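You operate a simulated robot arm through the tools that you are given. There is no shell and no other tool. Be economical: measure what you need, move in short steps, check, and stop when the job is done.

The job below is to be done with a simulated robot arm. You get a single attempt, and the scene is never put back.

TASK
Stop the generator and set the blue relay aside on the top shelf.
Fine: guards are shut; black button, then key off, before you open the cream cabinet; shut it after.

Only the result counts: the job must be done as asked and must still hold three seconds after the hand-in. Knocking over, shifting, dropping, spilling or breaking anything else fails it.

THE ROBOT
A 7-joint arm with a two-finger parallel gripper on a trunk, on a base that drives. Base frame: it is fixed to the floor where the robot stands at the start and does not move with it; the origin is under the middle of the robot, x ahead of it, y to its left, z up. Units: cm, degrees, N and s.
With the tool pointing down near the work surface it reaches from about 30 to 76 cm from the robot's upright axis, wherever it stands. Its first joint turns from -166.0 to 166.0 degrees. Places, roughly: black button [50, 0, 100]; key switch [70, 0, 120]; cream cabinet door [260, 30, 90]; top shelf of the cream cabinet [270, 40, 140]; blue relay [275, 25, 75]; yellow tag [275, 50, 150]. Payload 3.91 kg.
The TCP is the grasp point between the finger pads, 3 cm short of the fingertips. In the tool frame z runs along the fingers and y along their closing line. The gripper opens to 11 cm. The fingers are 2 cm wide and 1 cm thick; the gripper's body (4.8 by 11.2 cm) begins 5.5 cm behind the TCP.
Orientation is that of the tool frame in the base frame, as [roll, pitch, yaw] about the fixed x, y, z axes, in that order (R = Rz(yaw) Ry(pitch) Rx(roll)). With the fingers straight down and closing along the base's y, the tool's x points along the base's -x, its y along +y and its z along -z.

THE INTERFACE
- The arm moves only by the tool arm_command. Its argument "targets" is a list that holds one entry, the list of rows, each a list of 7 numbers: the shift along the tool's x, y, z in units of 20 mm (1.0 is 20 mm), then the turn, a rotation vector about the tool's x, y, z in units of 6 degrees (1.0 is 6 degrees), then the closure, from 0 (fully open) to 1 (shut). In form: [[[x, y, z, rx, ry, rz, grip], ...]]. A call has 1 to 10 rows; each row shifts and turns the commanded pose from where the row before left it, along the tool's axes as they then stand. A call with a number of a shift or a turn outside -1 to 1 is refused whole. Each row takes 0.2 s and may step no farther than 5 cm and 8.6 degrees from the row before; otherwise, or with a gripper value out of range, the whole call is refused. Where a pose cannot be reached the arm comes as near as it can. A force on the tool above 40 N (or 10 N above the force at the start of the call, whichever is more), or a blocked arm, ends the call early, and 0.2 s more pass. The fingers move at their own pace (about 15.3 cm/s each) and stop on an object; they squeeze with about 27 N. The grip force told is the motor's: it shows also when the fingers shut on nothing. Time passes only in rows, and 0.2 s behind the last, so rows that do not move let the fingers close. It gives the time, the measured TCP pose, the force on the tool (base axes), the opening and the grip force at its end, in the units of the frame above (readings bear some noise), and new pictures: "views" is both (left out), scene, wrist or none.
- Cameras (640 x 400 px; columns grow to the right, rows downward): "scene" is now at [1.03, 14.8, 161.24]; the picture's right is [-0.03, -1.00, 0.00], its down [-0.53, 0.02, -0.85] and it looks along [0.85, -0.03, -0.53] (base axes); focal length 290 px, centre (320, 200). "wrist" rides on the gripper at [7.7, 0.7, -11.4] in the tool frame; the picture's right is [-0.09, 1.00, 0.00], its down [-0.80, -0.07, -0.59] and it looks along [-0.59, -0.05, 0.80] (tool axes); focal length 270 px, centre (320, 200). There is no depth. A picture from a camera that has moved, and an enlarged one, comes with that camera's place and axes in the base frame and with its lens.
- raise_lower(by): slides the trunk up (or, below 0, down) by that many cm; the arm and the scene camera ride with it, the base frame stays. It gives what a move gives, with no picture.
- drive_base(legs): drives the robot by 1 to 6 legs, each [ahead, turn to the left] in cm and degrees, along the robot's own axes; the way and the turn of a leg run together, so that a leg with both is an arc; at most 150 cm and 180 degrees a leg. The arm and the cameras ride along, it lands a little off, and it stops where it bumps. It gives what a move gives, and a new picture of the scene camera.
- aim_head(pan, tilt): turns the head with the scene camera to pan (to the left, within 155 degrees either way) and tilt (down, from -29 to 69), counted from straight ahead of the robot. It gives what a move gives, and a new picture of the scene camera.
- enlarge(camera, box): a new picture of the part [left, top, right, bottom] of that camera's present view, enlarged. No time passes.
- close_job(): hands the job in; it is judged then, once.

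Go step by step. Nothing tells you exact positions but the pictures and the camera data: compare them with the known pose of the tool, close in by small moves and look again before you grip or let go. The budget is 120 turns and 170 pictures, counting those below and the enlarged ones. Unless the task says otherwise, let go and move clear before handing in, and close with one line.

The tools are called after ">>>" as a command line: name --argument value ..., lists and objects as JSON in quotes. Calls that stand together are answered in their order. arm_command: Moves the arm, as the interface text tells. Its arguments: {"type":"object","properties":{"targets":{"type":"array"},"views":{"type":"string","enum":["both","scene","wrist","none"]}},"required":["targets"]} The other tools are called the same way: raise_lower (by) slides the trunk up or down; drive_base (legs) drives the base; aim_head (pan, tilt) turns the head that bears the scene camera; enlarge (camera, box) takes an enlarged picture of a part of a camera's view; close_job () hands the job in.

At the start:

```text
time: 0.0
eef_pos: [38.2, 15.58, 136.49]
tool_rot: [180.0, 0.0, -179.9]
ft_force: [-0.2, -0.7, 0.2]
width: 11.0
finger_force: 0.0
trunk travel left (down, up): [-57.5, 3.5]
robot x, y, heading: [0.07, -0.18, -0.1]
head pan, tilt: [-1.9, 32.0]
```

scene: 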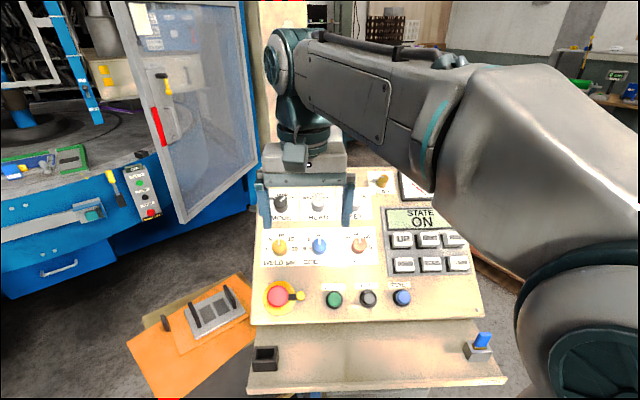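
wrist: 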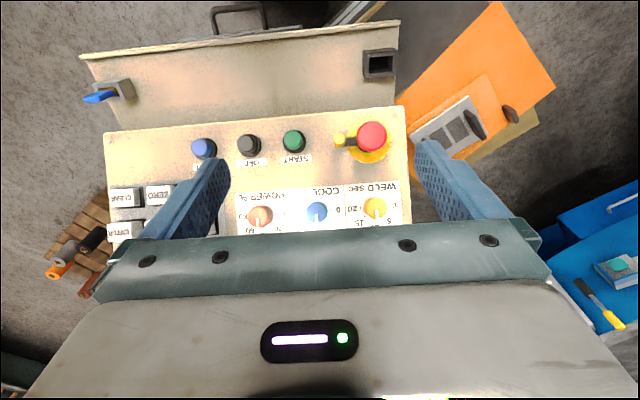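

I see a control console with a black button between the green and blue ones, a state display reading ON, and a blue machine to the left with a clear guard door. First I look closer at the panel and around.

>>> enlarge --camera "scene" --box '[240, 160, 500, 322]'

>>> enlarge --camera "scene" --box '[0, 0, 260, 300]'

>>> aim_head --pan 0 --tilt 5

```text
2.46 times, centred on (370, 241) of scene
camera zoom: at [1.03, 14.8, 161.24], right [-0.03, -1.0, 0.0], down [-0.53, 0.02, -0.85], along [0.85, -0.03, -0.53], focal length 715 px, centre (197, 99)
```

zoom: 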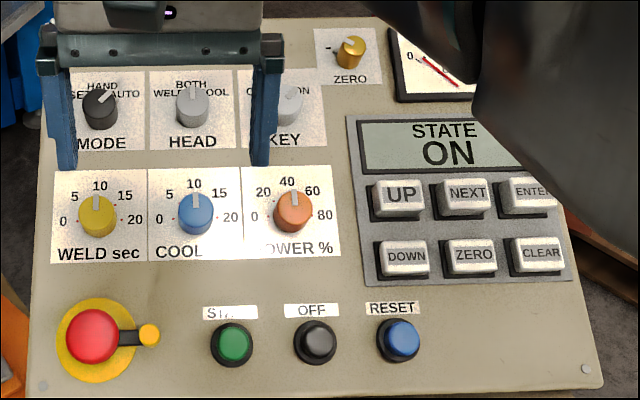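

```text
1.33 times, centred on (130, 150) of scene
camera zoom: at [1.03, 14.8, 161.24], right [-0.03, -1.0, 0.0], down [-0.53, 0.02, -0.85], along [0.85, -0.03, -0.53], focal length 387 px, centre (573, 267)
```

zoom: 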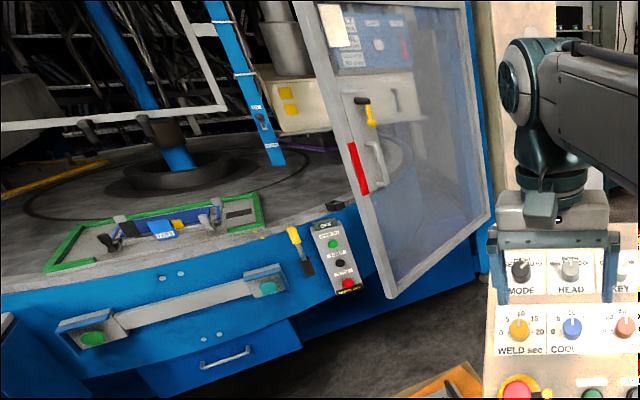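

```text
time: 0.9
eef_pos: [38.16, 15.63, 136.39]
tool_rot: [180.0, 0.0, -179.9]
ft_force: [0.2, 0.1, 0.3]
width: 10.99
finger_force: 0.0
trunk travel left (down, up): [-57.5, 3.5]
robot x, y, heading: [0.09, 0.05, 0.3]
head pan, tilt: [0.0, 5.0]
camera scene: at [1.26, 15.1, 165.58], right [0.0, -1.0, 0.0], down [-0.09, 0.0, -1.0], along [1.0, 0.0, -0.09], focal length 290 px, centre (320, 200)
```

scene: 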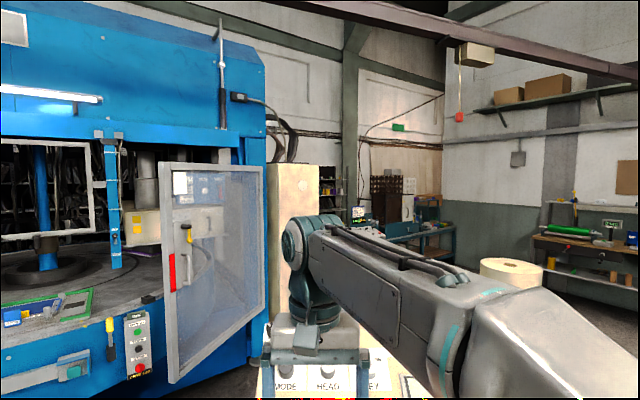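

The console face slopes about 45°, with the OFF (black) button near [50.5, 0.7, 100] and the KEY near [70, 1.8, 118]. I move the tool over to y≈0.6 and tilt it to face the panel, staying high.

>>> arm_command --targets '[[[0, -0.94, 0, 0, -0.94, 0, 0], [0, -0.94, 0, 0, -0.94, 0, 0], [0, -0.94, 0, 0, -0.94, 0, 0], [0, -0.94, 0, 0, -0.94, 0, 0], [0, -0.94, 0, 0, -0.94, 0, 0], [0, -0.94, 0, 0, -0.94, 0, 0], [0, -0.94, 0, 0, -0.94, 0, 0], [0, -0.94, 0, 0, -0.94, 0, 0]]]' --views "wrist"

>>> aim_head --pan -5 --tilt 35

```text
time: 2.7
eef_pos: [37.89, 0.59, 136.4]
tool_rot: [-180.0, 45.3, -180.0]
ft_force: [-0.5, 0.1, -0.1]
width: 11.0
finger_force: 0.1
trunk travel left (down, up): [-57.5, 3.5]
robot x, y, heading: [0.22, 0.31, 0.2]
head pan, tilt: [0.0, 5.0]
camera wrist: at [24.46, 1.2, 138.97], right [0.06, 1.0, 0.06], down [0.14, -0.07, 0.99], along [0.99, -0.05, -0.15], focal length 270 px, centre (320, 200)
```

wrist: 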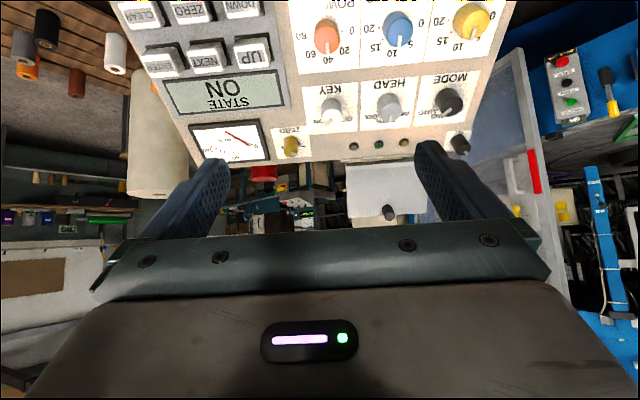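

```text
time: 3.7
eef_pos: [38.1, 0.69, 136.48]
tool_rot: [-180.0, 45.2, 180.0]
ft_force: [0.5, -0.5, -0.1]
width: 11.04
finger_force: 0.0
trunk travel left (down, up): [-57.5, 3.5]
robot x, y, heading: [-0.02, -0.02, -0.0]
head pan, tilt: [-5.0, 35.0]
camera scene: at [0.84, 14.33, 160.78], right [-0.09, -1.0, 0.0], down [-0.57, 0.05, -0.82], along [0.82, -0.07, -0.57], focal length 290 px, centre (320, 200)
```

scene: 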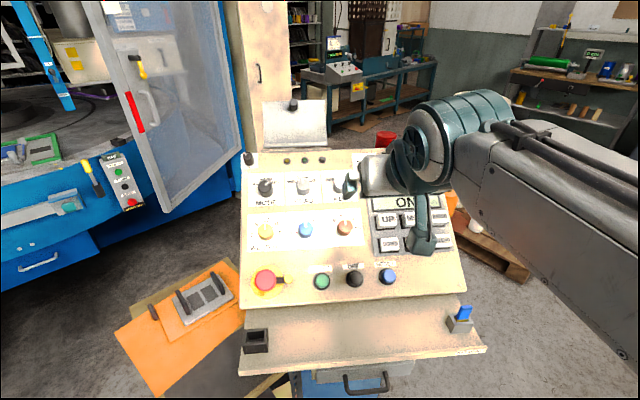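

The cream cabinet (with a handle) stands behind the console. I enlarge the flap at the console's top and the key.

>>> enlarge --camera "scene" --box '[220, 60, 440, 200]'

>>> enlarge --camera "wrist" --box '[180, 50, 500, 250]'

>>> enlarge --camera "scene" --box '[230, 240, 500, 400]'

```text
2.86 times, centred on (330, 130) of scene
camera zoom: at [0.84, 14.33, 160.78], right [-0.09, -1.0, 0.0], down [-0.57, 0.05, -0.82], along [0.82, -0.07, -0.57], focal length 830 px, centre (291, 400)
```

zoom: 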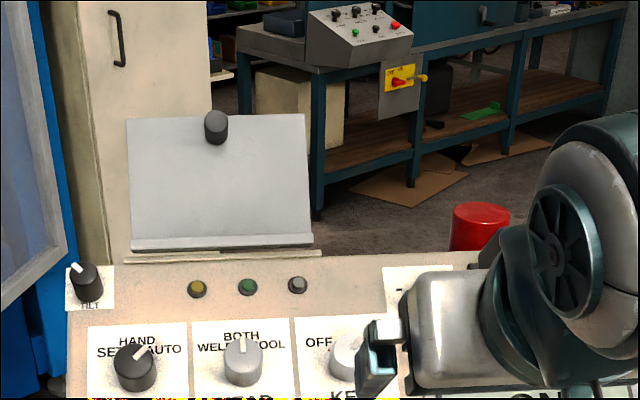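

```text
2.00 times, centred on (340, 150) of wrist
camera zoom: at [24.52, 1.26, 138.97], right [0.06, 1.0, 0.06], down [0.14, -0.07, 0.99], along [0.99, -0.05, -0.15], focal length 541 px, centre (280, 300)
```

zoom: 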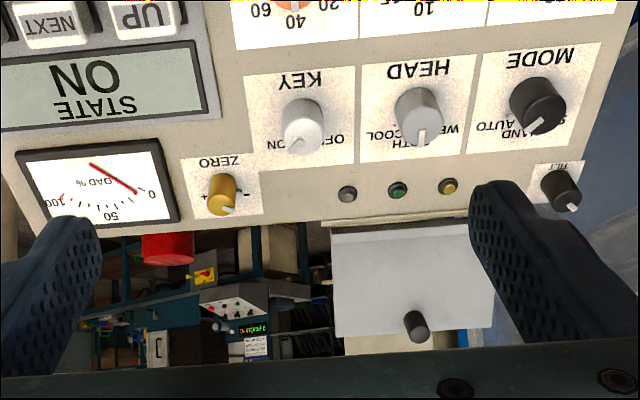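

```text
2.37 times, centred on (365, 320) of scene
camera zoom: at [0.84, 14.33, 160.78], right [-0.09, -1.0, 0.0], down [-0.57, 0.05, -0.82], along [0.82, -0.07, -0.57], focal length 688 px, centre (213, -84)
```

zoom: 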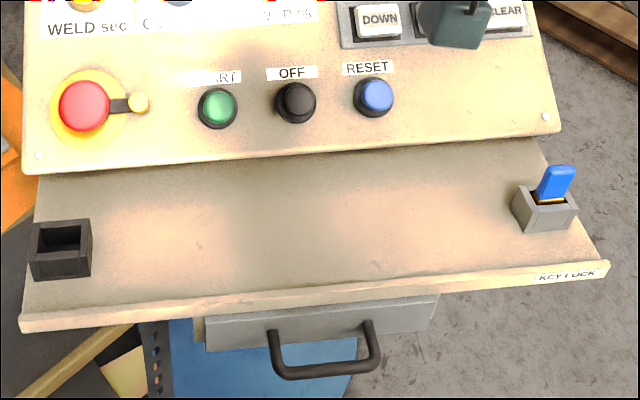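

The flap is a document holder (clip and lip), and the state reads ON. I come down along the panel towards the OFF button with the fingers shut.

>>> arm_command --targets '[[[0.86, 0, 0.9, 0, 0, 0, 1], [0.86, 0, 0.9, 0, 0, 0, 1], [0.86, 0, 0.9, 0, 0, 0, 1], [0.86, 0, 0.9, 0, 0, 0, 1], [0.86, 0, 0.9, 0, 0, 0, 1], [0.86, 0, 0.9, 0, 0, 0, 1], [0.86, 0, 0.9, 0, 0, 0, 1], [0.86, 0, 0.9, 0, 0, 0, 1], [0.86, 0, 0.9, 0, 0, 0, 1], [0.86, 0, 0.9, 0, 0, 0, 1]]]'

```text
time: 5.9
eef_pos: [43.21, 0.69, 115.54]
tool_rot: [-180.0, 44.9, -179.9]
ft_force: [0.4, 0.6, -0.5]
width: 0.0
finger_force: 27.2
out of reach, approached as far as the arm can: row 7, 8, 9, 10
trunk travel left (down, up): [-57.5, 3.5]
robot x, y, heading: [-0.21, 0.01, -0.1]
head pan, tilt: [-5.0, 35.0]
camera scene: at [0.91, 14.33, 160.77], right [-0.09, -1.0, 0.0], down [-0.57, 0.05, -0.82], along [0.82, -0.07, -0.57], focal length 290 px, centre (320, 200)
camera wrist: at [29.6, 1.43, 118.09], right [0.06, 1.0, 0.06], down [0.15, -0.07, 0.99], along [0.99, -0.05, -0.15], focal length 270 px, centre (320, 200)
```

scene: 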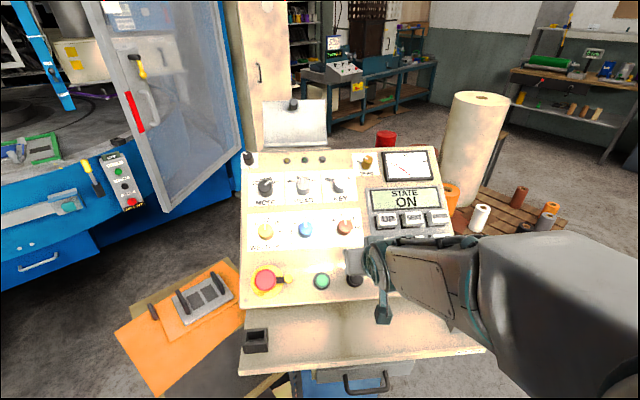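
wrist: 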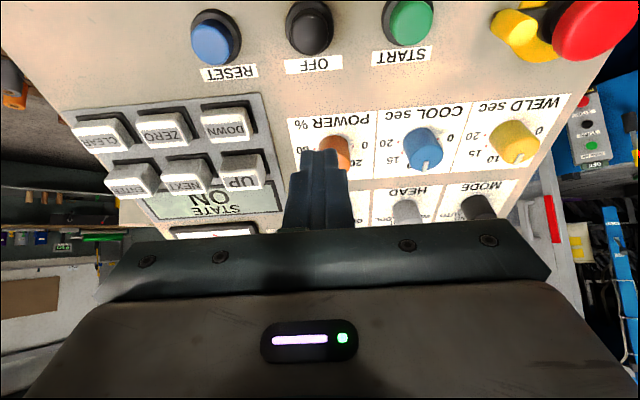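

The OFF button triangulates to about (50.7, 0.6, 99.6), straight ahead but out of arm reach from this trunk height. I back off, then lower the trunk.

>>> arm_command --targets '[[[0, 0, -0.75, 0, 0, 0, 1], [0, 0, -0.75, 0, 0, 0, 1], [0, 0, -0.75, 0, 0, 0, 1], [0, 0, -0.75, 0, 0, 0, 1]]]' --views "none"

>>> raise_lower --by -9

>>> arm_command --targets '[[[0, 0, 0, 0, 0, 0, 1]]]' --views "wrist"

```text
time: 6.9
eef_pos: [38.95, 0.78, 119.95]
tool_rot: [-180.0, 44.9, -180.0]
ft_force: [0.0, 0.5, 0.4]
width: 0.01
finger_force: 26.8
trunk travel left (down, up): [-57.5, 3.5]
robot x, y, heading: [-0.01, -0.06, -0.0]
head pan, tilt: [-5.0, 35.0]
```

```text
time: 8.1
eef_pos: [39.03, 0.66, 110.96]
tool_rot: [-180.0, 45.0, 180.0]
ft_force: [-0.6, -0.7, 0.9]
width: 0.0
finger_force: 26.9
trunk travel left (down, up): [-48.5, 12.5]
robot x, y, heading: [0.38, -0.12, 0.0]
head pan, tilt: [-5.0, 35.0]
```

```text
time: 8.5
eef_pos: [38.9, 0.67, 111.06]
tool_rot: [180.0, 45.1, 180.0]
ft_force: [0.2, 0.5, -0.6]
width: 0.0
finger_force: 27.2
trunk travel left (down, up): [-48.5, 12.5]
robot x, y, heading: [0.32, 0.18, 0.2]
head pan, tilt: [-5.0, 35.0]
camera wrist: at [25.42, 1.42, 113.53], right [0.06, 1.0, 0.06], down [0.15, -0.07, 0.99], along [0.99, -0.05, -0.15], focal length 270 px, centre (320, 200)
```

wrist: 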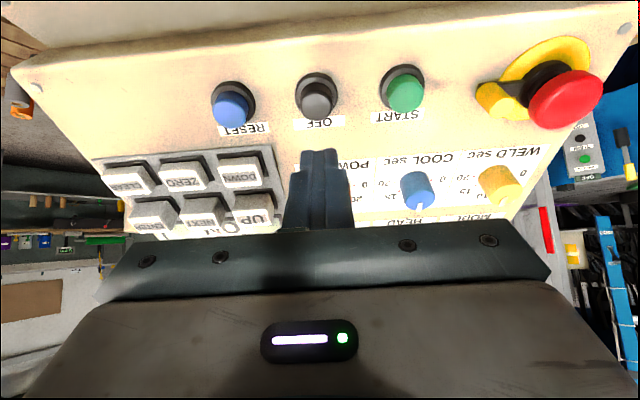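

The fingers point at the OFF button, tips about 13 cm short of it. I advance 10.5 cm and check.

>>> arm_command --targets '[[[-0.03, -0.02, 0.88, 0, 0, 0, 1], [-0.03, -0.02, 0.88, 0, 0, 0, 1], [-0.03, -0.02, 0.88, 0, 0, 0, 1], [-0.03, -0.02, 0.88, 0, 0, 0, 1], [-0.03, -0.02, 0.88, 0, 0, 0, 1], [-0.03, -0.02, 0.88, 0, 0, 0, 1]]]'

```text
time: 9.9
eef_pos: [46.76, 0.41, 103.7]
tool_rot: [180.0, 45.1, -180.0]
ft_force: [-0.3, -0.6, -1.3]
width: 0.0
finger_force: 26.3
trunk travel left (down, up): [-48.5, 12.5]
robot x, y, heading: [0.16, -0.16, -0.3]
head pan, tilt: [-5.0, 35.0]
camera scene: at [0.88, 14.32, 151.77], right [-0.09, -1.0, 0.0], down [-0.57, 0.05, -0.82], along [0.82, -0.07, -0.57], focal length 290 px, centre (320, 200)
camera wrist: at [33.21, 1.07, 106.33], right [0.06, 1.0, 0.06], down [0.15, -0.07, 0.99], along [0.99, -0.05, -0.15], focal length 270 px, centre (320, 200)
```

scene: 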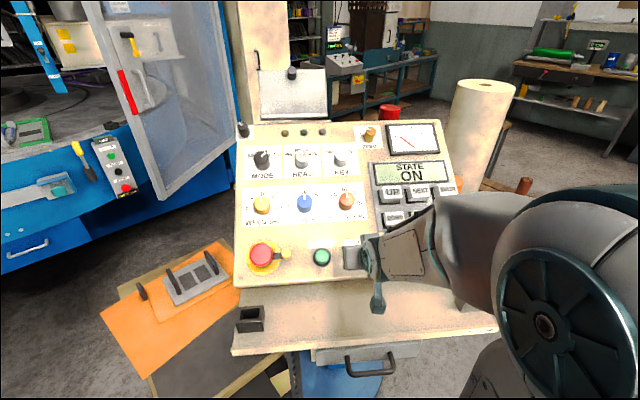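
wrist: 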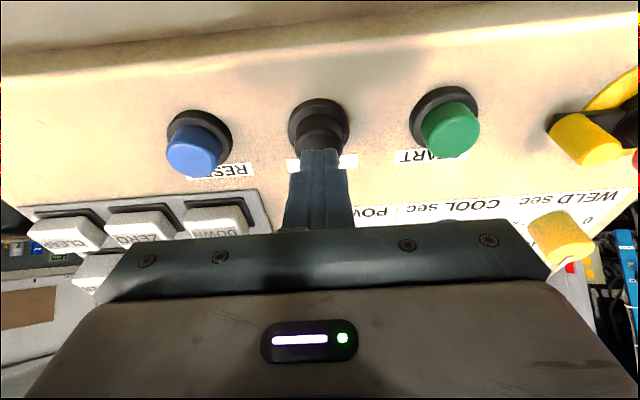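

The tips are lined up with the black button and about 2–3 cm away. I press in small steps.

>>> arm_command --targets '[[[0.03, 0, 0.3, 0, 0, 0, 1], [0.03, 0, 0.3, 0, 0, 0, 1], [0.03, 0, 0.3, 0, 0, 0, 1], [0, 0, 0.25, 0, 0, 0, 1], [0, 0, 0.25, 0, 0, 0, 1], [0, 0, 0.2, 0, 0, 0, 1]]]'

```text
time: 11.3
eef_pos: [48.59, 0.47, 101.5]
tool_rot: [180.0, 45.2, -180.0]
ft_force: [-17.9, -0.4, 13.6]
width: 0.01
finger_force: 27.3
trunk travel left (down, up): [-48.5, 12.5]
robot x, y, heading: [-0.29, -0.01, -0.1]
head pan, tilt: [-5.0, 35.0]
camera scene: at [0.44, 14.33, 151.8], right [-0.09, -1.0, 0.0], down [-0.57, 0.05, -0.82], along [0.82, -0.07, -0.57], focal length 290 px, centre (320, 200)
camera wrist: at [34.99, 1.15, 104.04], right [0.06, 1.0, 0.06], down [0.14, -0.07, 0.99], along [0.99, -0.05, -0.15], focal length 270 px, centre (320, 200)
```

scene: 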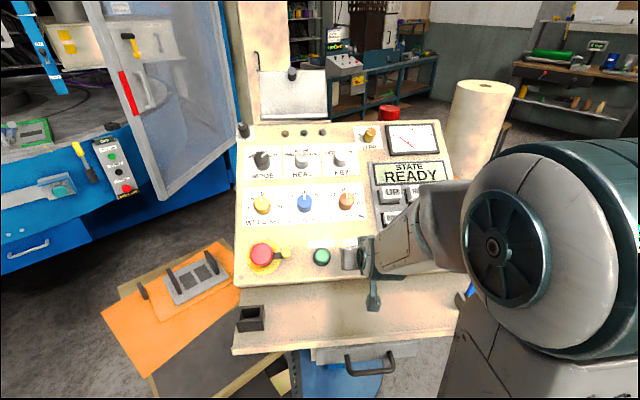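
wrist: 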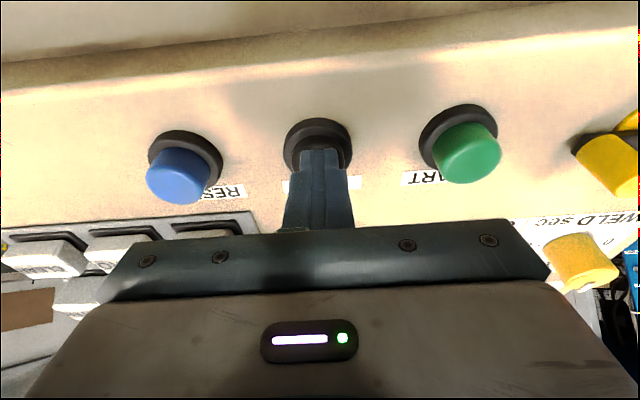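

State now reads READY, so OFF took. I back off and slide up the panel towards the key switch.

>>> arm_command --targets '[[[0, 0, -1, 0, 0, 0, 1], [0, 0, -1, 0, 0, 0, 1], [0, 0, -1, 0, 0, 0, 1], [0, 0, -1, 0, 0, 0, 1], [0, 0, -1, 0, 0, 0, 0.4]]]' --views "none"

>>> raise_lower --by 11

>>> arm_command --targets '[[[-0.9, 0.08, 0, 0, 0, 0, 0.4], [-0.9, 0.08, 0, 0, 0, 0, 0.4], [-0.9, 0.08, 0, 0, 0, 0, 0.4], [-0.9, 0.08, 0, 0, 0, 0, 0.4], [-0.9, 0.08, 0, 0, 0, 0, 0.4], [-0.9, 0.08, 0, 0, 0, 0, 0.4], [-0.9, 0.08, 0, 0, 0, 0, 0.4], [-0.9, 0.08, 0, 0, 0, 0, 0.4]]]'

```text
time: 12.5
eef_pos: [41.61, 0.49, 108.33]
tool_rot: [179.9, 45.0, 180.0]
ft_force: [-0.2, 0.1, -0.7]
width: 6.61
finger_force: 0.1
trunk travel left (down, up): [-48.5, 12.5]
robot x, y, heading: [0.02, -0.24, -0.1]
head pan, tilt: [-5.0, 35.0]
```

```text
time: 13.9
eef_pos: [41.64, 0.52, 119.36]
tool_rot: [-179.9, 45.0, -180.0]
ft_force: [0.2, 0.4, -0.1]
width: 6.61
finger_force: 0.0
trunk travel left (down, up): [-59.5, 1.5]
robot x, y, heading: [0.05, -0.05, -0.1]
head pan, tilt: [-5.0, 35.0]
```

```text
time: 15.7
eef_pos: [51.9, 1.94, 129.65]
tool_rot: [179.9, 45.0, -180.0]
ft_force: [0.4, -0.4, 0.1]
width: 6.62
finger_force: 0.1
trunk travel left (down, up): [-59.5, 1.5]
robot x, y, heading: [-0.49, -0.11, 0.1]
head pan, tilt: [-5.0, 35.0]
camera scene: at [0.87, 14.33, 162.77], right [-0.09, -1.0, 0.0], down [-0.57, 0.05, -0.82], along [0.82, -0.07, -0.57], focal length 290 px, centre (320, 200)
camera wrist: at [38.32, 2.46, 132.22], right [0.06, 1.0, 0.06], down [0.15, -0.07, 0.99], along [0.99, -0.05, -0.15], focal length 270 px, centre (320, 200)
```

scene: 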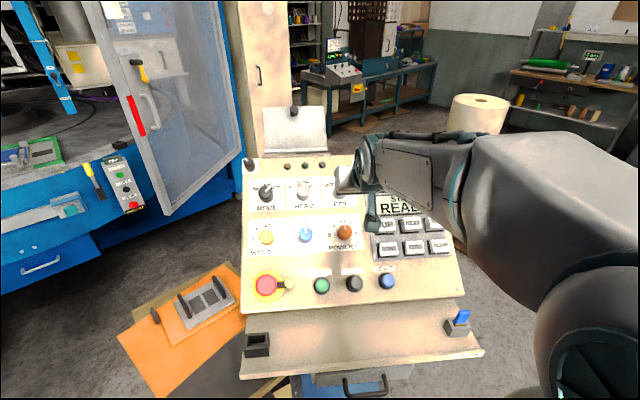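
wrist: 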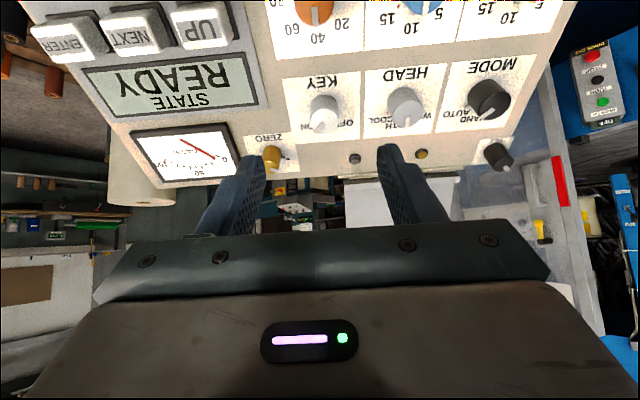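

The key knob lies near (70, 2.1, 116.7), about 3.4 cm up-panel from my axis. I take a close look at its pointer and move nearer.

>>> arm_command --targets '[[[-0.5, 0.02, 0.9, 0, 0, 0, 0.4], [-0.4, 0.02, 0.9, 0, 0, 0, 0.4], [-0.4, 0.02, 0.9, 0, 0, 0, 0.4], [-0.4, 0.02, 0.9, 0, 0, 0, 0.4], [0, 0, 0.9, 0, 0, 0, 0.4]]]'

>>> enlarge --camera "wrist" --box '[240, 60, 460, 200]'

```text
time: 16.9
eef_pos: [60.8, 1.93, 125.63]
tool_rot: [-179.9, 45.0, 180.0]
ft_force: [0.4, 0.3, -0.3]
width: 6.59
finger_force: 0.0
trunk travel left (down, up): [-59.5, 1.5]
robot x, y, heading: [-0.2, -0.08, -0.1]
head pan, tilt: [-5.0, 35.0]
camera scene: at [0.9, 14.33, 162.77], right [-0.09, -1.0, 0.0], down [-0.57, 0.05, -0.82], along [0.82, -0.07, -0.57], focal length 290 px, centre (320, 200)
camera wrist: at [47.23, 2.6, 128.21], right [0.06, 1.0, 0.06], down [0.15, -0.07, 0.99], along [0.99, -0.05, -0.15], focal length 270 px, centre (320, 200)
```

scene: 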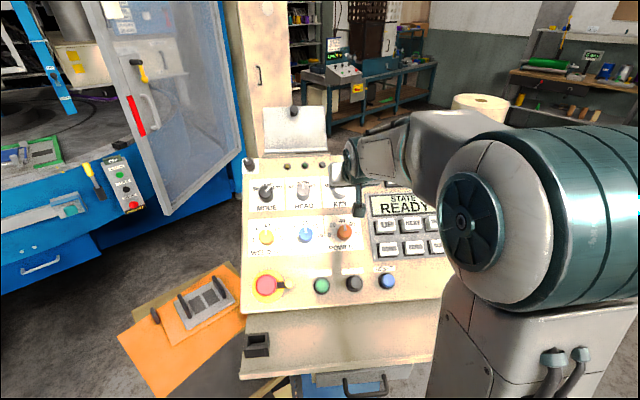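
wrist: 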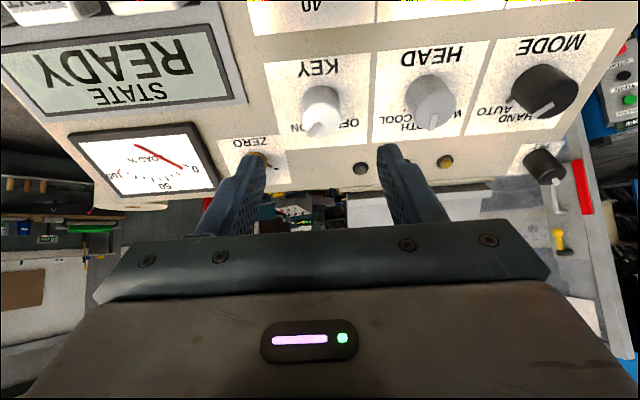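

```text
2.86 times, centred on (350, 130) of wrist
camera zoom: at [47.23, 2.6, 128.21], right [0.06, 1.0, 0.06], down [0.15, -0.07, 0.99], along [0.99, -0.05, -0.15], focal length 772 px, centre (234, 400)
```

zoom: 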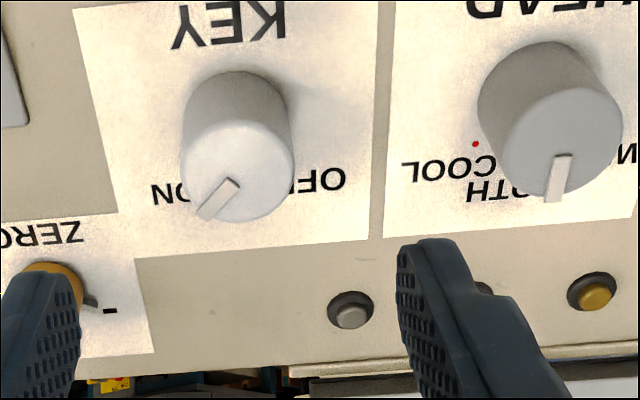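

The pointer stands at ON (upper right), with OFF at the upper left, so the key needs about 90° counter-clockwise. I line up, turn the gripper +45° to give it room, and advance partway.

>>> arm_command --targets '[[[-0.15, 0.02, 0.7, 0, 0, 0, 0.4], [-0.15, 0.02, 0.7, 0, 0, 0, 0.4], [0, 0, 0.5, 0, 0, 0, 0.4], [0, 0, 0, 0, 0, 1, 0.4], [0, 0, 0, 0, 0, 1, 0.4], [0, 0, 0, 0, 0, 1, 0.4], [0, 0, 0, 0, 0, 1, 0.4], [0, 0, 0, 0, 0, 1, 0.4], [0, 0, 0, 0, 0, 1, 0.4], [0, 0, 0, 0, 0, 1, 0.4]]]'

>>> enlarge --camera "wrist" --box '[200, 40, 440, 240]'

>>> enlarge --camera "scene" --box '[270, 130, 430, 240]'

```text
time: 19.1
eef_pos: [63.85, 1.95, 123.4]
tool_rot: [146.2, 31.7, 128.0]
ft_force: [0.4, -0.1, -0.4]
width: 6.61
finger_force: 0.0
trunk travel left (down, up): [-59.5, 1.5]
robot x, y, heading: [0.24, 0.09, -0.3]
head pan, tilt: [-5.0, 35.0]
camera scene: at [0.85, 14.33, 162.77], right [-0.09, -1.0, 0.0], down [-0.57, 0.05, -0.82], along [0.82, -0.07, -0.57], focal length 290 px, centre (320, 200)
camera wrist: at [51.95, 7.64, 127.71], right [0.52, 0.68, 0.52], down [-0.03, -0.59, 0.81], along [0.85, -0.44, -0.28], focal length 270 px, centre (320, 200)
```

scene: 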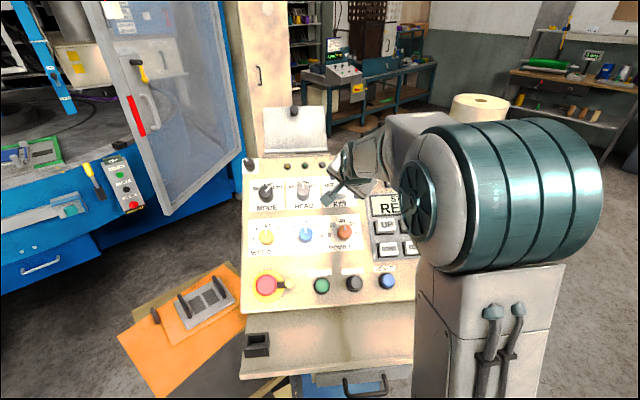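
wrist: 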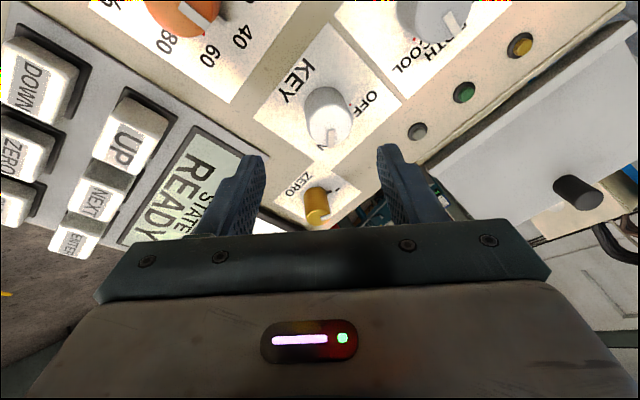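

```text
2.00 times, centred on (320, 140) of wrist
camera zoom: at [51.95, 7.64, 127.71], right [0.52, 0.68, 0.52], down [-0.03, -0.59, 0.81], along [0.85, -0.44, -0.28], focal length 541 px, centre (320, 320)
```

zoom: 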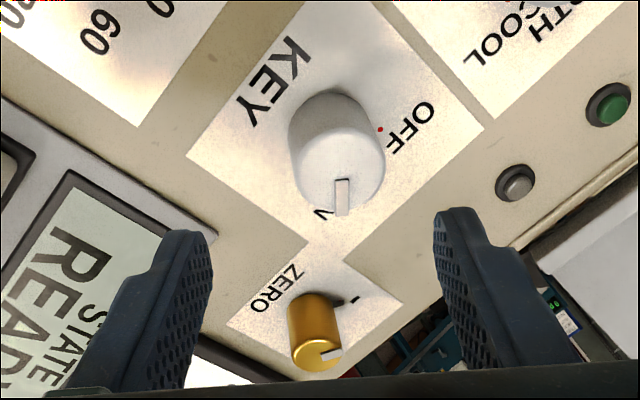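

```text
3.64 times, centred on (350, 185) of scene
camera zoom: at [0.85, 14.33, 162.77], right [-0.09, -1.0, 0.0], down [-0.57, 0.05, -0.82], along [0.82, -0.07, -0.57], focal length 1056 px, centre (211, 254)
```

zoom: 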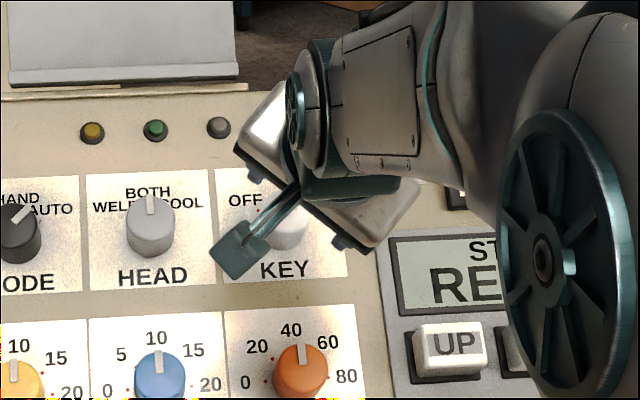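

The OFF mark is a right angle from the present pointer. I correct about 0.7 cm up-panel and advance 5 cm.

>>> arm_command --targets '[[[-0.13, 0.11, 0.5, 0, 0, 0, 0.4], [-0.13, 0.11, 0.5, 0, 0, 0, 0.4], [0, 0, 0.5, 0, 0, 0, 0.4], [0, 0, 0.5, 0, 0, 0, 0.4], [0, 0, 0.5, 0, 0, 0, 0.4]]]' --views "none"

>>> enlarge --camera "wrist" --box '[200, 40, 440, 240]'

>>> enlarge --camera "scene" --box '[290, 140, 400, 215]'

```text
time: 20.3
eef_pos: [67.86, 1.89, 120.37]
tool_rot: [146.2, 31.7, 128.0]
ft_force: [0.3, 0.2, -0.1]
width: 6.61
finger_force: 0.1
trunk travel left (down, up): [-59.5, 1.5]
robot x, y, heading: [-0.02, -0.06, -0.2]
head pan, tilt: [-5.0, 35.0]
```

```text
2.00 times, centred on (320, 140) of wrist
camera zoom: at [56.01, 7.61, 124.63], right [0.52, 0.68, 0.52], down [-0.03, -0.59, 0.81], along [0.85, -0.44, -0.28], focal length 541 px, centre (320, 320)
```

zoom: 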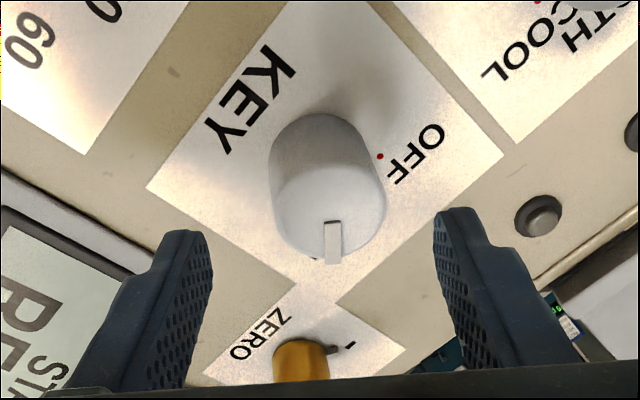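

```text
5.33 times, centred on (345, 178) of scene
camera zoom: at [0.88, 14.33, 162.77], right [-0.09, -1.0, 0.0], down [-0.57, 0.05, -0.82], along [0.82, -0.07, -0.57], focal length 1549 px, centre (187, 320)
```

zoom: 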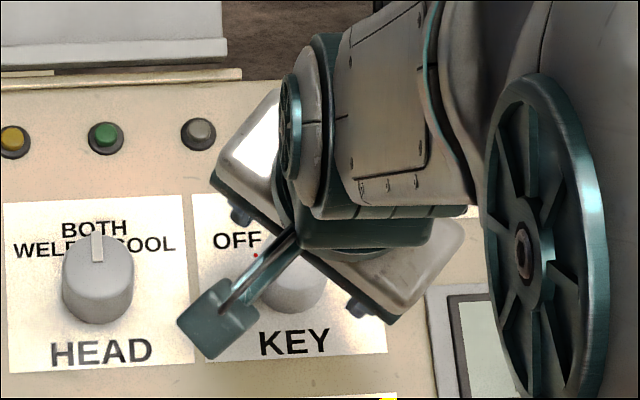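

The knob sits centred between the fingers, its face about 4.8 cm beyond the TCP. I advance 3.6 cm and look before gripping.

>>> arm_command --targets '[[[0, 0, 0.6, 0, 0, 0, 0.4], [0, 0, 0.6, 0, 0, 0, 0.4], [0, 0, 0.6, 0, 0, 0, 0.4]]]' --views "none"

>>> enlarge --camera "wrist" --box '[200, 40, 440, 240]'

```text
time: 21.1
eef_pos: [70.3, 2.07, 117.76]
tool_rot: [146.2, 31.7, 128.1]
ft_force: [-0.5, 0.1, 0.7]
width: 6.6
finger_force: 0.0
trunk travel left (down, up): [-59.5, 1.5]
robot x, y, heading: [-0.09, 0.16, -0.2]
head pan, tilt: [-5.0, 35.0]
```

```text
2.00 times, centred on (320, 140) of wrist
camera zoom: at [58.51, 7.66, 122.06], right [0.52, 0.68, 0.52], down [-0.03, -0.59, 0.81], along [0.86, -0.43, -0.28], focal length 541 px, centre (320, 320)
```

zoom: 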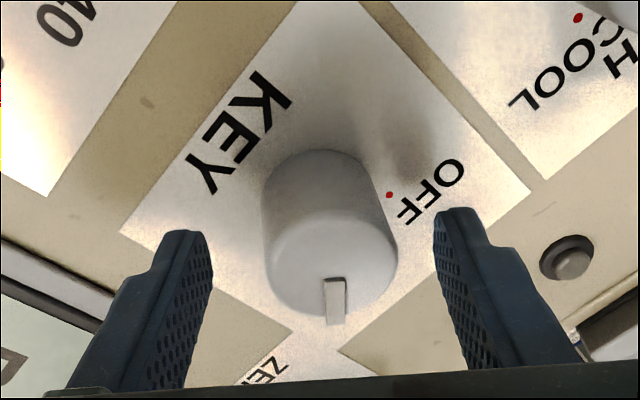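

The knob face is now ~1.6 cm past the TCP. I go 0.6 cm deeper, centre slightly, and close on it.

>>> arm_command --targets '[[[0, 0.12, 0.3, 0, 0, 0, 0.4], [0, 0, 0, 0, 0, 0, 0.6], [0, 0, 0, 0, 0, 0, 1], [0, 0, 0, 0, 0, 0, 1]]]' --views "wrist"

```text
time: 22.1
eef_pos: [70.85, 2.21, 117.53]
tool_rot: [146.2, 31.9, 128.1]
ft_force: [2.0, 0.2, 1.5]
width: 4.08
finger_force: 45.1
trunk travel left (down, up): [-59.5, 1.5]
robot x, y, heading: [0.1, 0.44, -0.0]
head pan, tilt: [-5.0, 35.0]
camera wrist: at [59.05, 7.82, 121.83], right [0.52, 0.68, 0.52], down [-0.03, -0.59, 0.81], along [0.86, -0.44, -0.28], focal length 270 px, centre (320, 200)
```

wrist: 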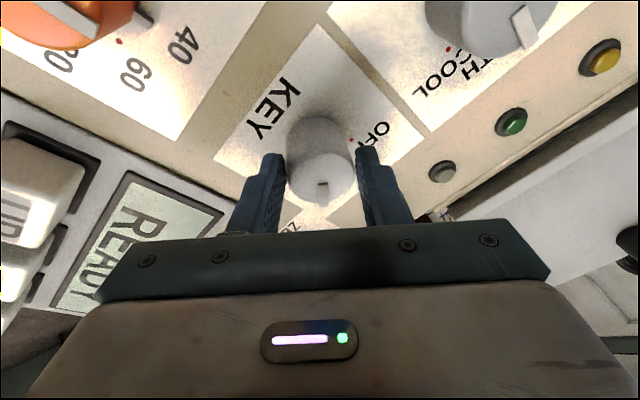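

The knob is gripped (4.1 cm). Now I turn it counter-clockwise.

>>> arm_command --targets '[[[0, 0, 0, 0, 0, -1, 1], [0, 0, 0, 0, 0, -1, 1], [0, 0, 0, 0, 0, -1, 1], [0, 0, 0, 0, 0, -1, 1], [0, 0, 0, 0, 0, -1, 1], [0, 0, 0, 0, 0, -1, 1], [0, 0, 0, 0, 0, -1, 1], [0, 0, 0, 0, 0, -1, 1]]]'

```text
time: 23.9
eef_pos: [70.86, 1.82, 117.44]
tool_rot: [-174.1, 44.6, -171.6]
ft_force: [-7.1, -11.2, -7.3]
width: 3.96
finger_force: 44.9
trunk travel left (down, up): [-59.5, 1.5]
robot x, y, heading: [-0.26, -0.24, -0.1]
head pan, tilt: [-5.0, 35.0]
camera scene: at [0.85, 14.08, 162.78], right [-0.09, -1.0, 0.0], down [-0.57, 0.05, -0.82], along [0.82, -0.07, -0.57], focal length 290 px, centre (320, 200)
camera wrist: at [57.26, 1.71, 120.02], right [-0.01, 1.0, -0.01], down [0.15, 0.01, 0.99], along [0.99, 0.01, -0.15], focal length 270 px, centre (320, 200)
```

scene: 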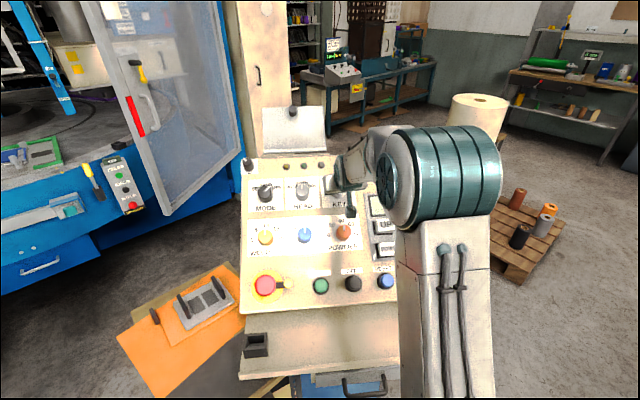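
wrist: 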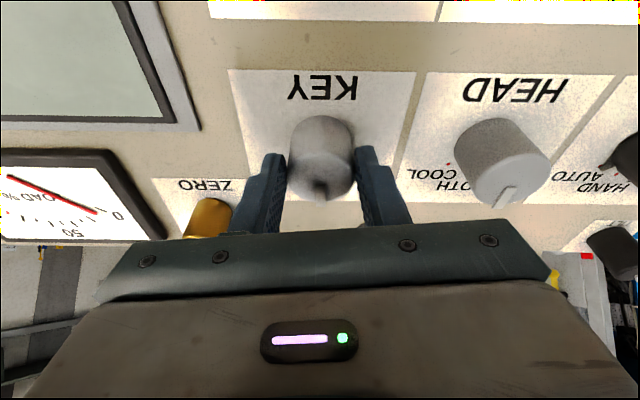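

The display went blank; the knob is turning with the gripper. I turn the remaining ~42°.

>>> arm_command --targets '[[[0, 0, 0, 0, 0, -1, 1], [0, 0, 0, 0, 0, -1, 1], [0, 0, 0, 0, 0, -1, 1], [0, 0, 0, 0, 0, -1, 1], [0, 0, 0, 0, 0, -1, 1], [0, 0, 0, 0, 0, -1, 1]]]' --views "wrist"

```text
time: 25.3
eef_pos: [70.89, 1.67, 117.55]
tool_rot: [-146.1, 32.0, -128.2]
ft_force: [-2.3, -22.9, -2.0]
width: 4.09
finger_force: 44.9
trunk travel left (down, up): [-59.5, 1.5]
robot x, y, heading: [-0.02, -0.23, -0.4]
head pan, tilt: [-5.0, 35.0]
camera wrist: at [58.42, -2.98, 121.24], right [-0.42, 0.8, -0.43], down [0.03, 0.48, 0.88], along [0.91, 0.36, -0.23], focal length 270 px, centre (320, 200)
```

wrist: 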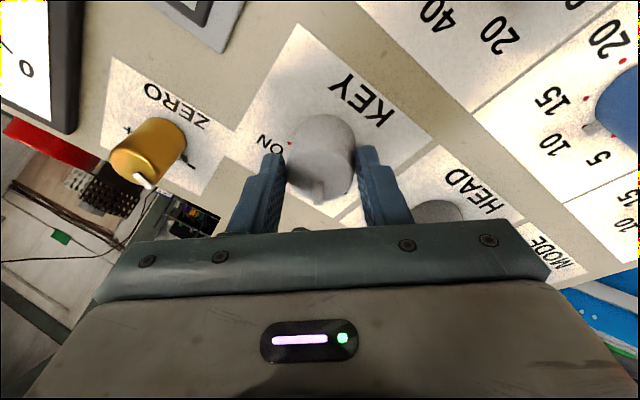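

The pointer is now symmetric to where it began, towards OFF. I let go, back out and check.

>>> arm_command --targets '[[[0, 0, 0, 0, 0, 0, 0.5], [0, 0, 0, 0, 0, 0, 0.4], [0, 0, -0.8, 0, 0, 0, 0.4], [0, 0, -0.8, 0, 0, 0, 0.4], [0, 0, -0.8, 0, 0, 0, 0.4], [0, 0, -0.8, 0, 0, 0, 0.4], [0, 0, -0.8, 0, 0, 0, 0.4]]]'

>>> enlarge --camera "wrist" --box '[200, 60, 440, 210]'

```text
time: 26.9
eef_pos: [65.15, 2.14, 123.23]
tool_rot: [-146.2, 31.8, -128.1]
ft_force: [-0.1, -0.5, 0.2]
width: 6.59
finger_force: 0.1
trunk travel left (down, up): [-59.5, 1.5]
robot x, y, heading: [-0.16, 0.12, 0.1]
head pan, tilt: [-5.0, 35.0]
camera scene: at [0.8, 14.31, 162.77], right [-0.09, -1.0, 0.0], down [-0.57, 0.05, -0.82], along [0.82, -0.07, -0.57], focal length 290 px, centre (320, 200)
camera wrist: at [52.67, -2.5, 126.83], right [-0.43, 0.8, -0.43], down [0.03, 0.48, 0.87], along [0.9, 0.36, -0.23], focal length 270 px, centre (320, 200)
```

scene: 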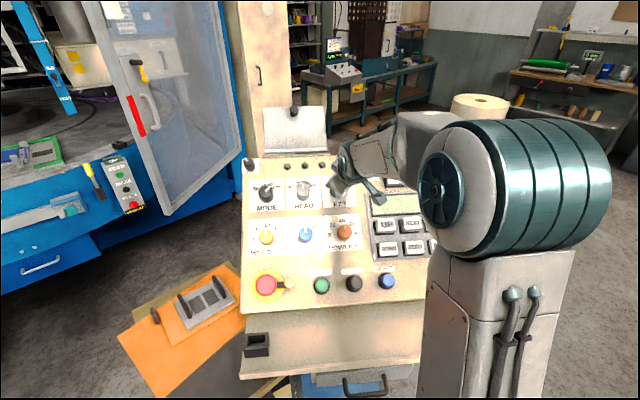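
wrist: 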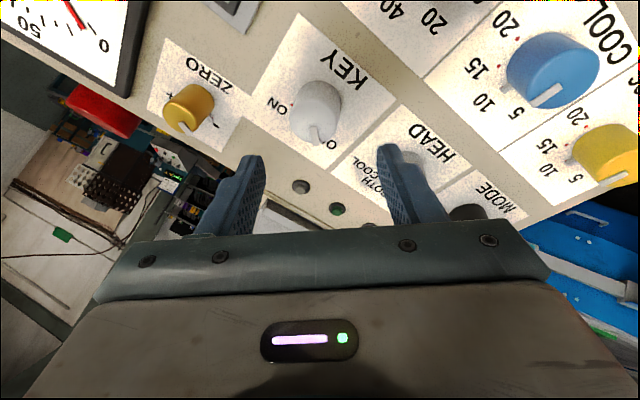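

```text
2.67 times, centred on (320, 135) of wrist
camera zoom: at [52.67, -2.5, 126.83], right [-0.43, 0.8, -0.43], down [0.03, 0.48, 0.87], along [0.9, 0.36, -0.23], focal length 721 px, centre (320, 373)
```

zoom: 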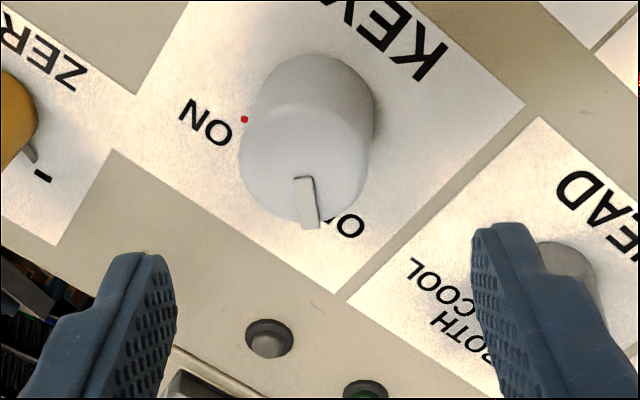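

Key reads OFF and the display is dark. Now I tuck the arm and look around for the way to the cabinet.

>>> arm_command --targets '[[[0, 0, -1, 0, 0, 0.5, 0.4], [0, 0, -1, 0, 0, 0.5, 0.4], [0, 0, -1, 0, 0, 1, 0.4], [0, 0, -1, 0, 0, 1, 0.4], [0, 0, -1, 0, 0, 1, 0.4], [0, 0, -1, 0, 0, 1, 0.4], [0, 0, -1, 0, 0, 1, 0.4], [0, 0, -1, 0, 0, 1, 0.4], [0.5, 0, -1, 0, 0, 0, 0.4], [1, 0, -1, 0, 0, 0, 0.4]]]' --views "none"

>>> aim_head --pan -65 --tilt 35

>>> aim_head --pan -145 --tilt 45

```text
time: 29.1
eef_pos: [48.67, 2.14, 135.26]
tool_rot: [179.9, 45.1, 179.8]
ft_force: [-0.5, -0.2, 0.2]
width: 6.62
finger_force: 0.0
trunk travel left (down, up): [-59.5, 1.5]
robot x, y, heading: [0.27, 0.05, -0.1]
head pan, tilt: [-5.0, 35.0]
```

```text
time: 30.4
eef_pos: [49.03, 2.14, 135.08]
tool_rot: [-179.9, 45.0, -179.9]
ft_force: [-0.2, 0.3, -0.6]
width: 6.6
finger_force: 0.1
trunk travel left (down, up): [-59.5, 1.5]
robot x, y, heading: [-0.29, -0.1, -0.1]
head pan, tilt: [-65.0, 35.0]
camera scene: at [-4.2, 7.09, 162.77], right [-0.91, -0.42, 0.0], down [-0.24, 0.52, -0.82], along [0.35, -0.74, -0.57], focal length 290 px, centre (320, 200)
```

scene: 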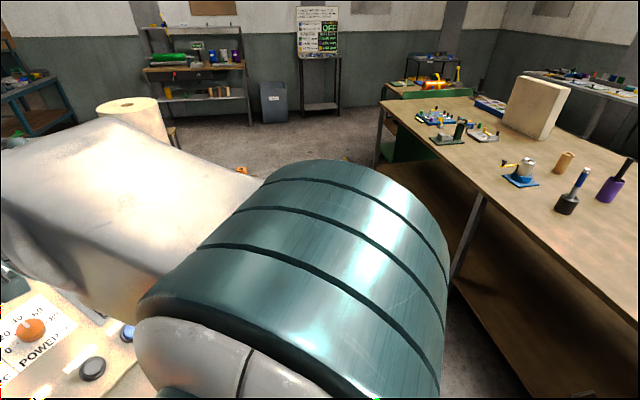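

```text
time: 32.0
eef_pos: [48.86, 2.19, 135.13]
tool_rot: [-180.0, 45.1, -179.9]
ft_force: [-0.5, 0.2, -0.1]
width: 6.6
finger_force: 0.0
trunk travel left (down, up): [-59.5, 1.5]
robot x, y, heading: [-0.26, 0.25, -0.4]
head pan, tilt: [-145.0, 45.0]
camera scene: at [-14.59, 10.4, 161.29], right [-0.57, 0.82, 0.0], down [0.58, 0.41, -0.71], along [-0.58, -0.41, -0.71], focal length 290 px, centre (320, 200)
```

scene: 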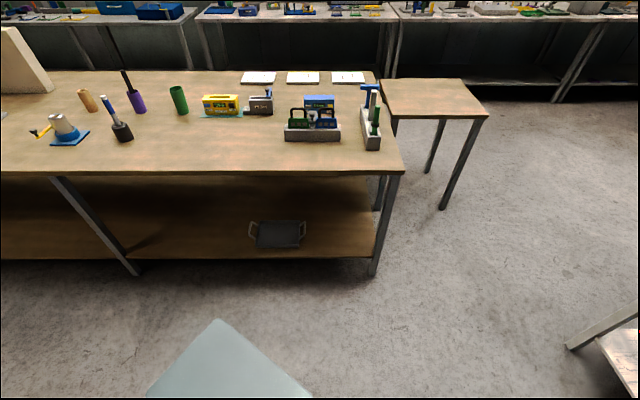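

Behind is clear, a bench is off to the right rear, and the pallet/roll stands at about x 120–207, y below −115. I'll back up, go round the console's right side along y≈−70, looking as I go.

>>> aim_head --pan 0 --tilt 30

>>> drive_base --legs '[[-25, 0], [0, -60], [81, 0], [0, 60]]'

```text
time: 34.2
eef_pos: [48.94, 2.06, 135.18]
tool_rot: [-180.0, 44.9, -179.9]
ft_force: [-0.2, 0.8, 0.3]
width: 6.58
finger_force: 0.1
trunk travel left (down, up): [-59.5, 1.5]
robot x, y, heading: [-0.07, -0.3, -0.3]
head pan, tilt: [0.0, 30.0]
camera scene: at [1.11, 15.07, 163.55], right [0.0, -1.0, 0.0], down [-0.5, 0.0, -0.87], along [0.87, 0.0, -0.5], focal length 290 px, centre (320, 200)
```

scene: 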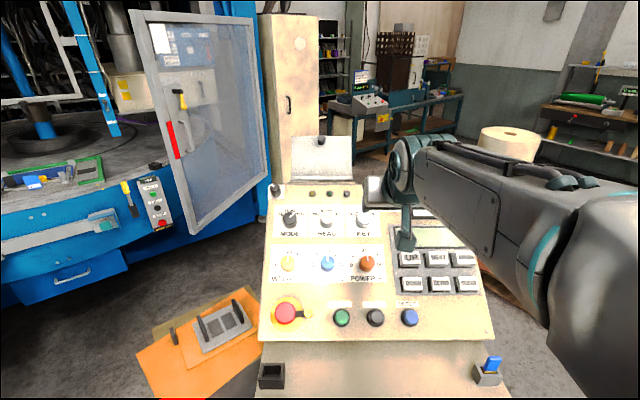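

```text
time: 45.3
eef_pos: [64.05, -68.41, 135.13]
tool_rot: [-180.0, 44.9, 179.3]
ft_force: [-0.1, 0.4, -0.5]
width: 6.6
finger_force: 0.0
trunk travel left (down, up): [-59.5, 1.5]
robot x, y, heading: [15.05, -69.84, -0.6]
head pan, tilt: [0.0, 30.0]
camera scene: at [16.41, -54.85, 163.55], right [-0.01, -1.0, 0.0], down [-0.5, 0.01, -0.87], along [0.87, -0.01, -0.5], focal length 290 px, centre (320, 200)
```

scene: 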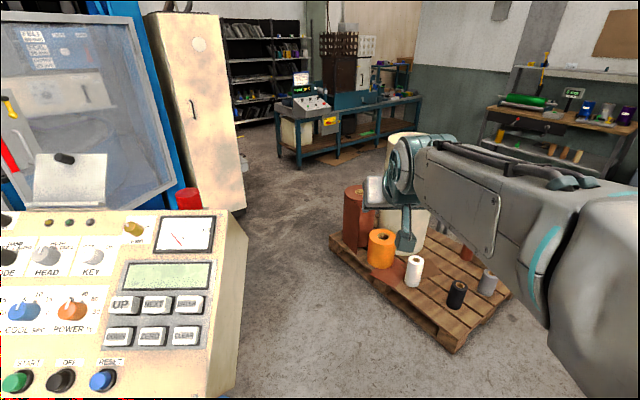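

The cabinet door faces me at x≈258, its handle near (258, 46, 111), so its hinge is likely on the right. The pallet's left edge runs diagonally to about (208, −69), so I go ahead 95 cm and then veer left in front of the cabinet.

>>> drive_base --legs '[[95, 0], [0, 56], [68, 0], [0, -56]]'

```text
time: 58.6
eef_pos: [199.32, -13.42, 135.11]
tool_rot: [-179.9, 45.0, 179.2]
ft_force: [0.5, -0.9, -0.4]
width: 6.61
finger_force: 0.0
trunk travel left (down, up): [-59.5, 1.5]
robot x, y, heading: [150.9, -14.56, -0.9]
head pan, tilt: [0.0, 30.0]
camera scene: at [151.69, 0.11, 163.55], right [-0.01, -1.0, 0.0], down [-0.5, 0.01, -0.87], along [0.87, -0.01, -0.5], focal length 290 px, centre (320, 200)
```

scene: 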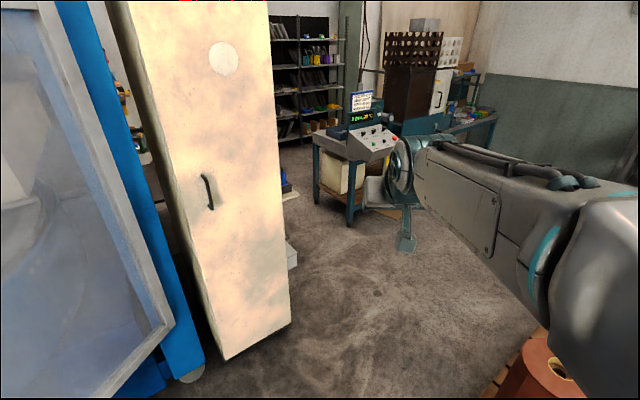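

From here the cabinet's door face runs from about (251, 56) to (274, 18), facing back-right toward me, with the handle at ≈(254, 44, 104–114) and the hinge on the right side. I close in to about (180, 5), facing the door.

>>> drive_base --legs '[[0, 33], [34, 0]]'

```text
time: 62.5
eef_pos: [219.44, 31.12, 135.14]
tool_rot: [-180.0, 45.0, -147.7]
ft_force: [0.3, 1.0, -1.1]
width: 6.59
finger_force: 0.1
trunk travel left (down, up): [-59.5, 1.5]
robot x, y, heading: [179.18, 3.11, 32.1]
head pan, tilt: [0.0, 30.0]
camera scene: at [172.07, 16.71, 163.55], right [0.53, -0.85, 0.0], down [-0.42, -0.27, -0.87], along [0.73, 0.46, -0.5], focal length 290 px, centre (320, 200)
```

scene: 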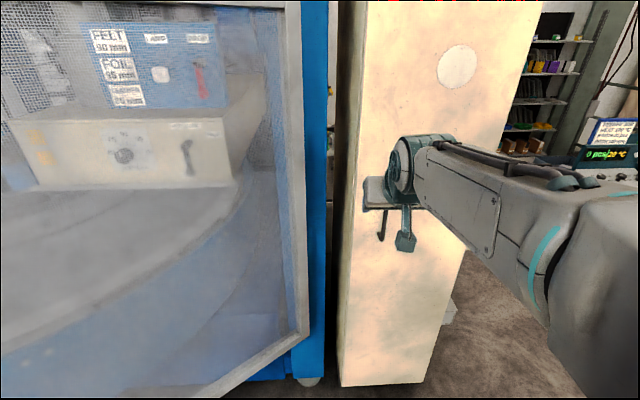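

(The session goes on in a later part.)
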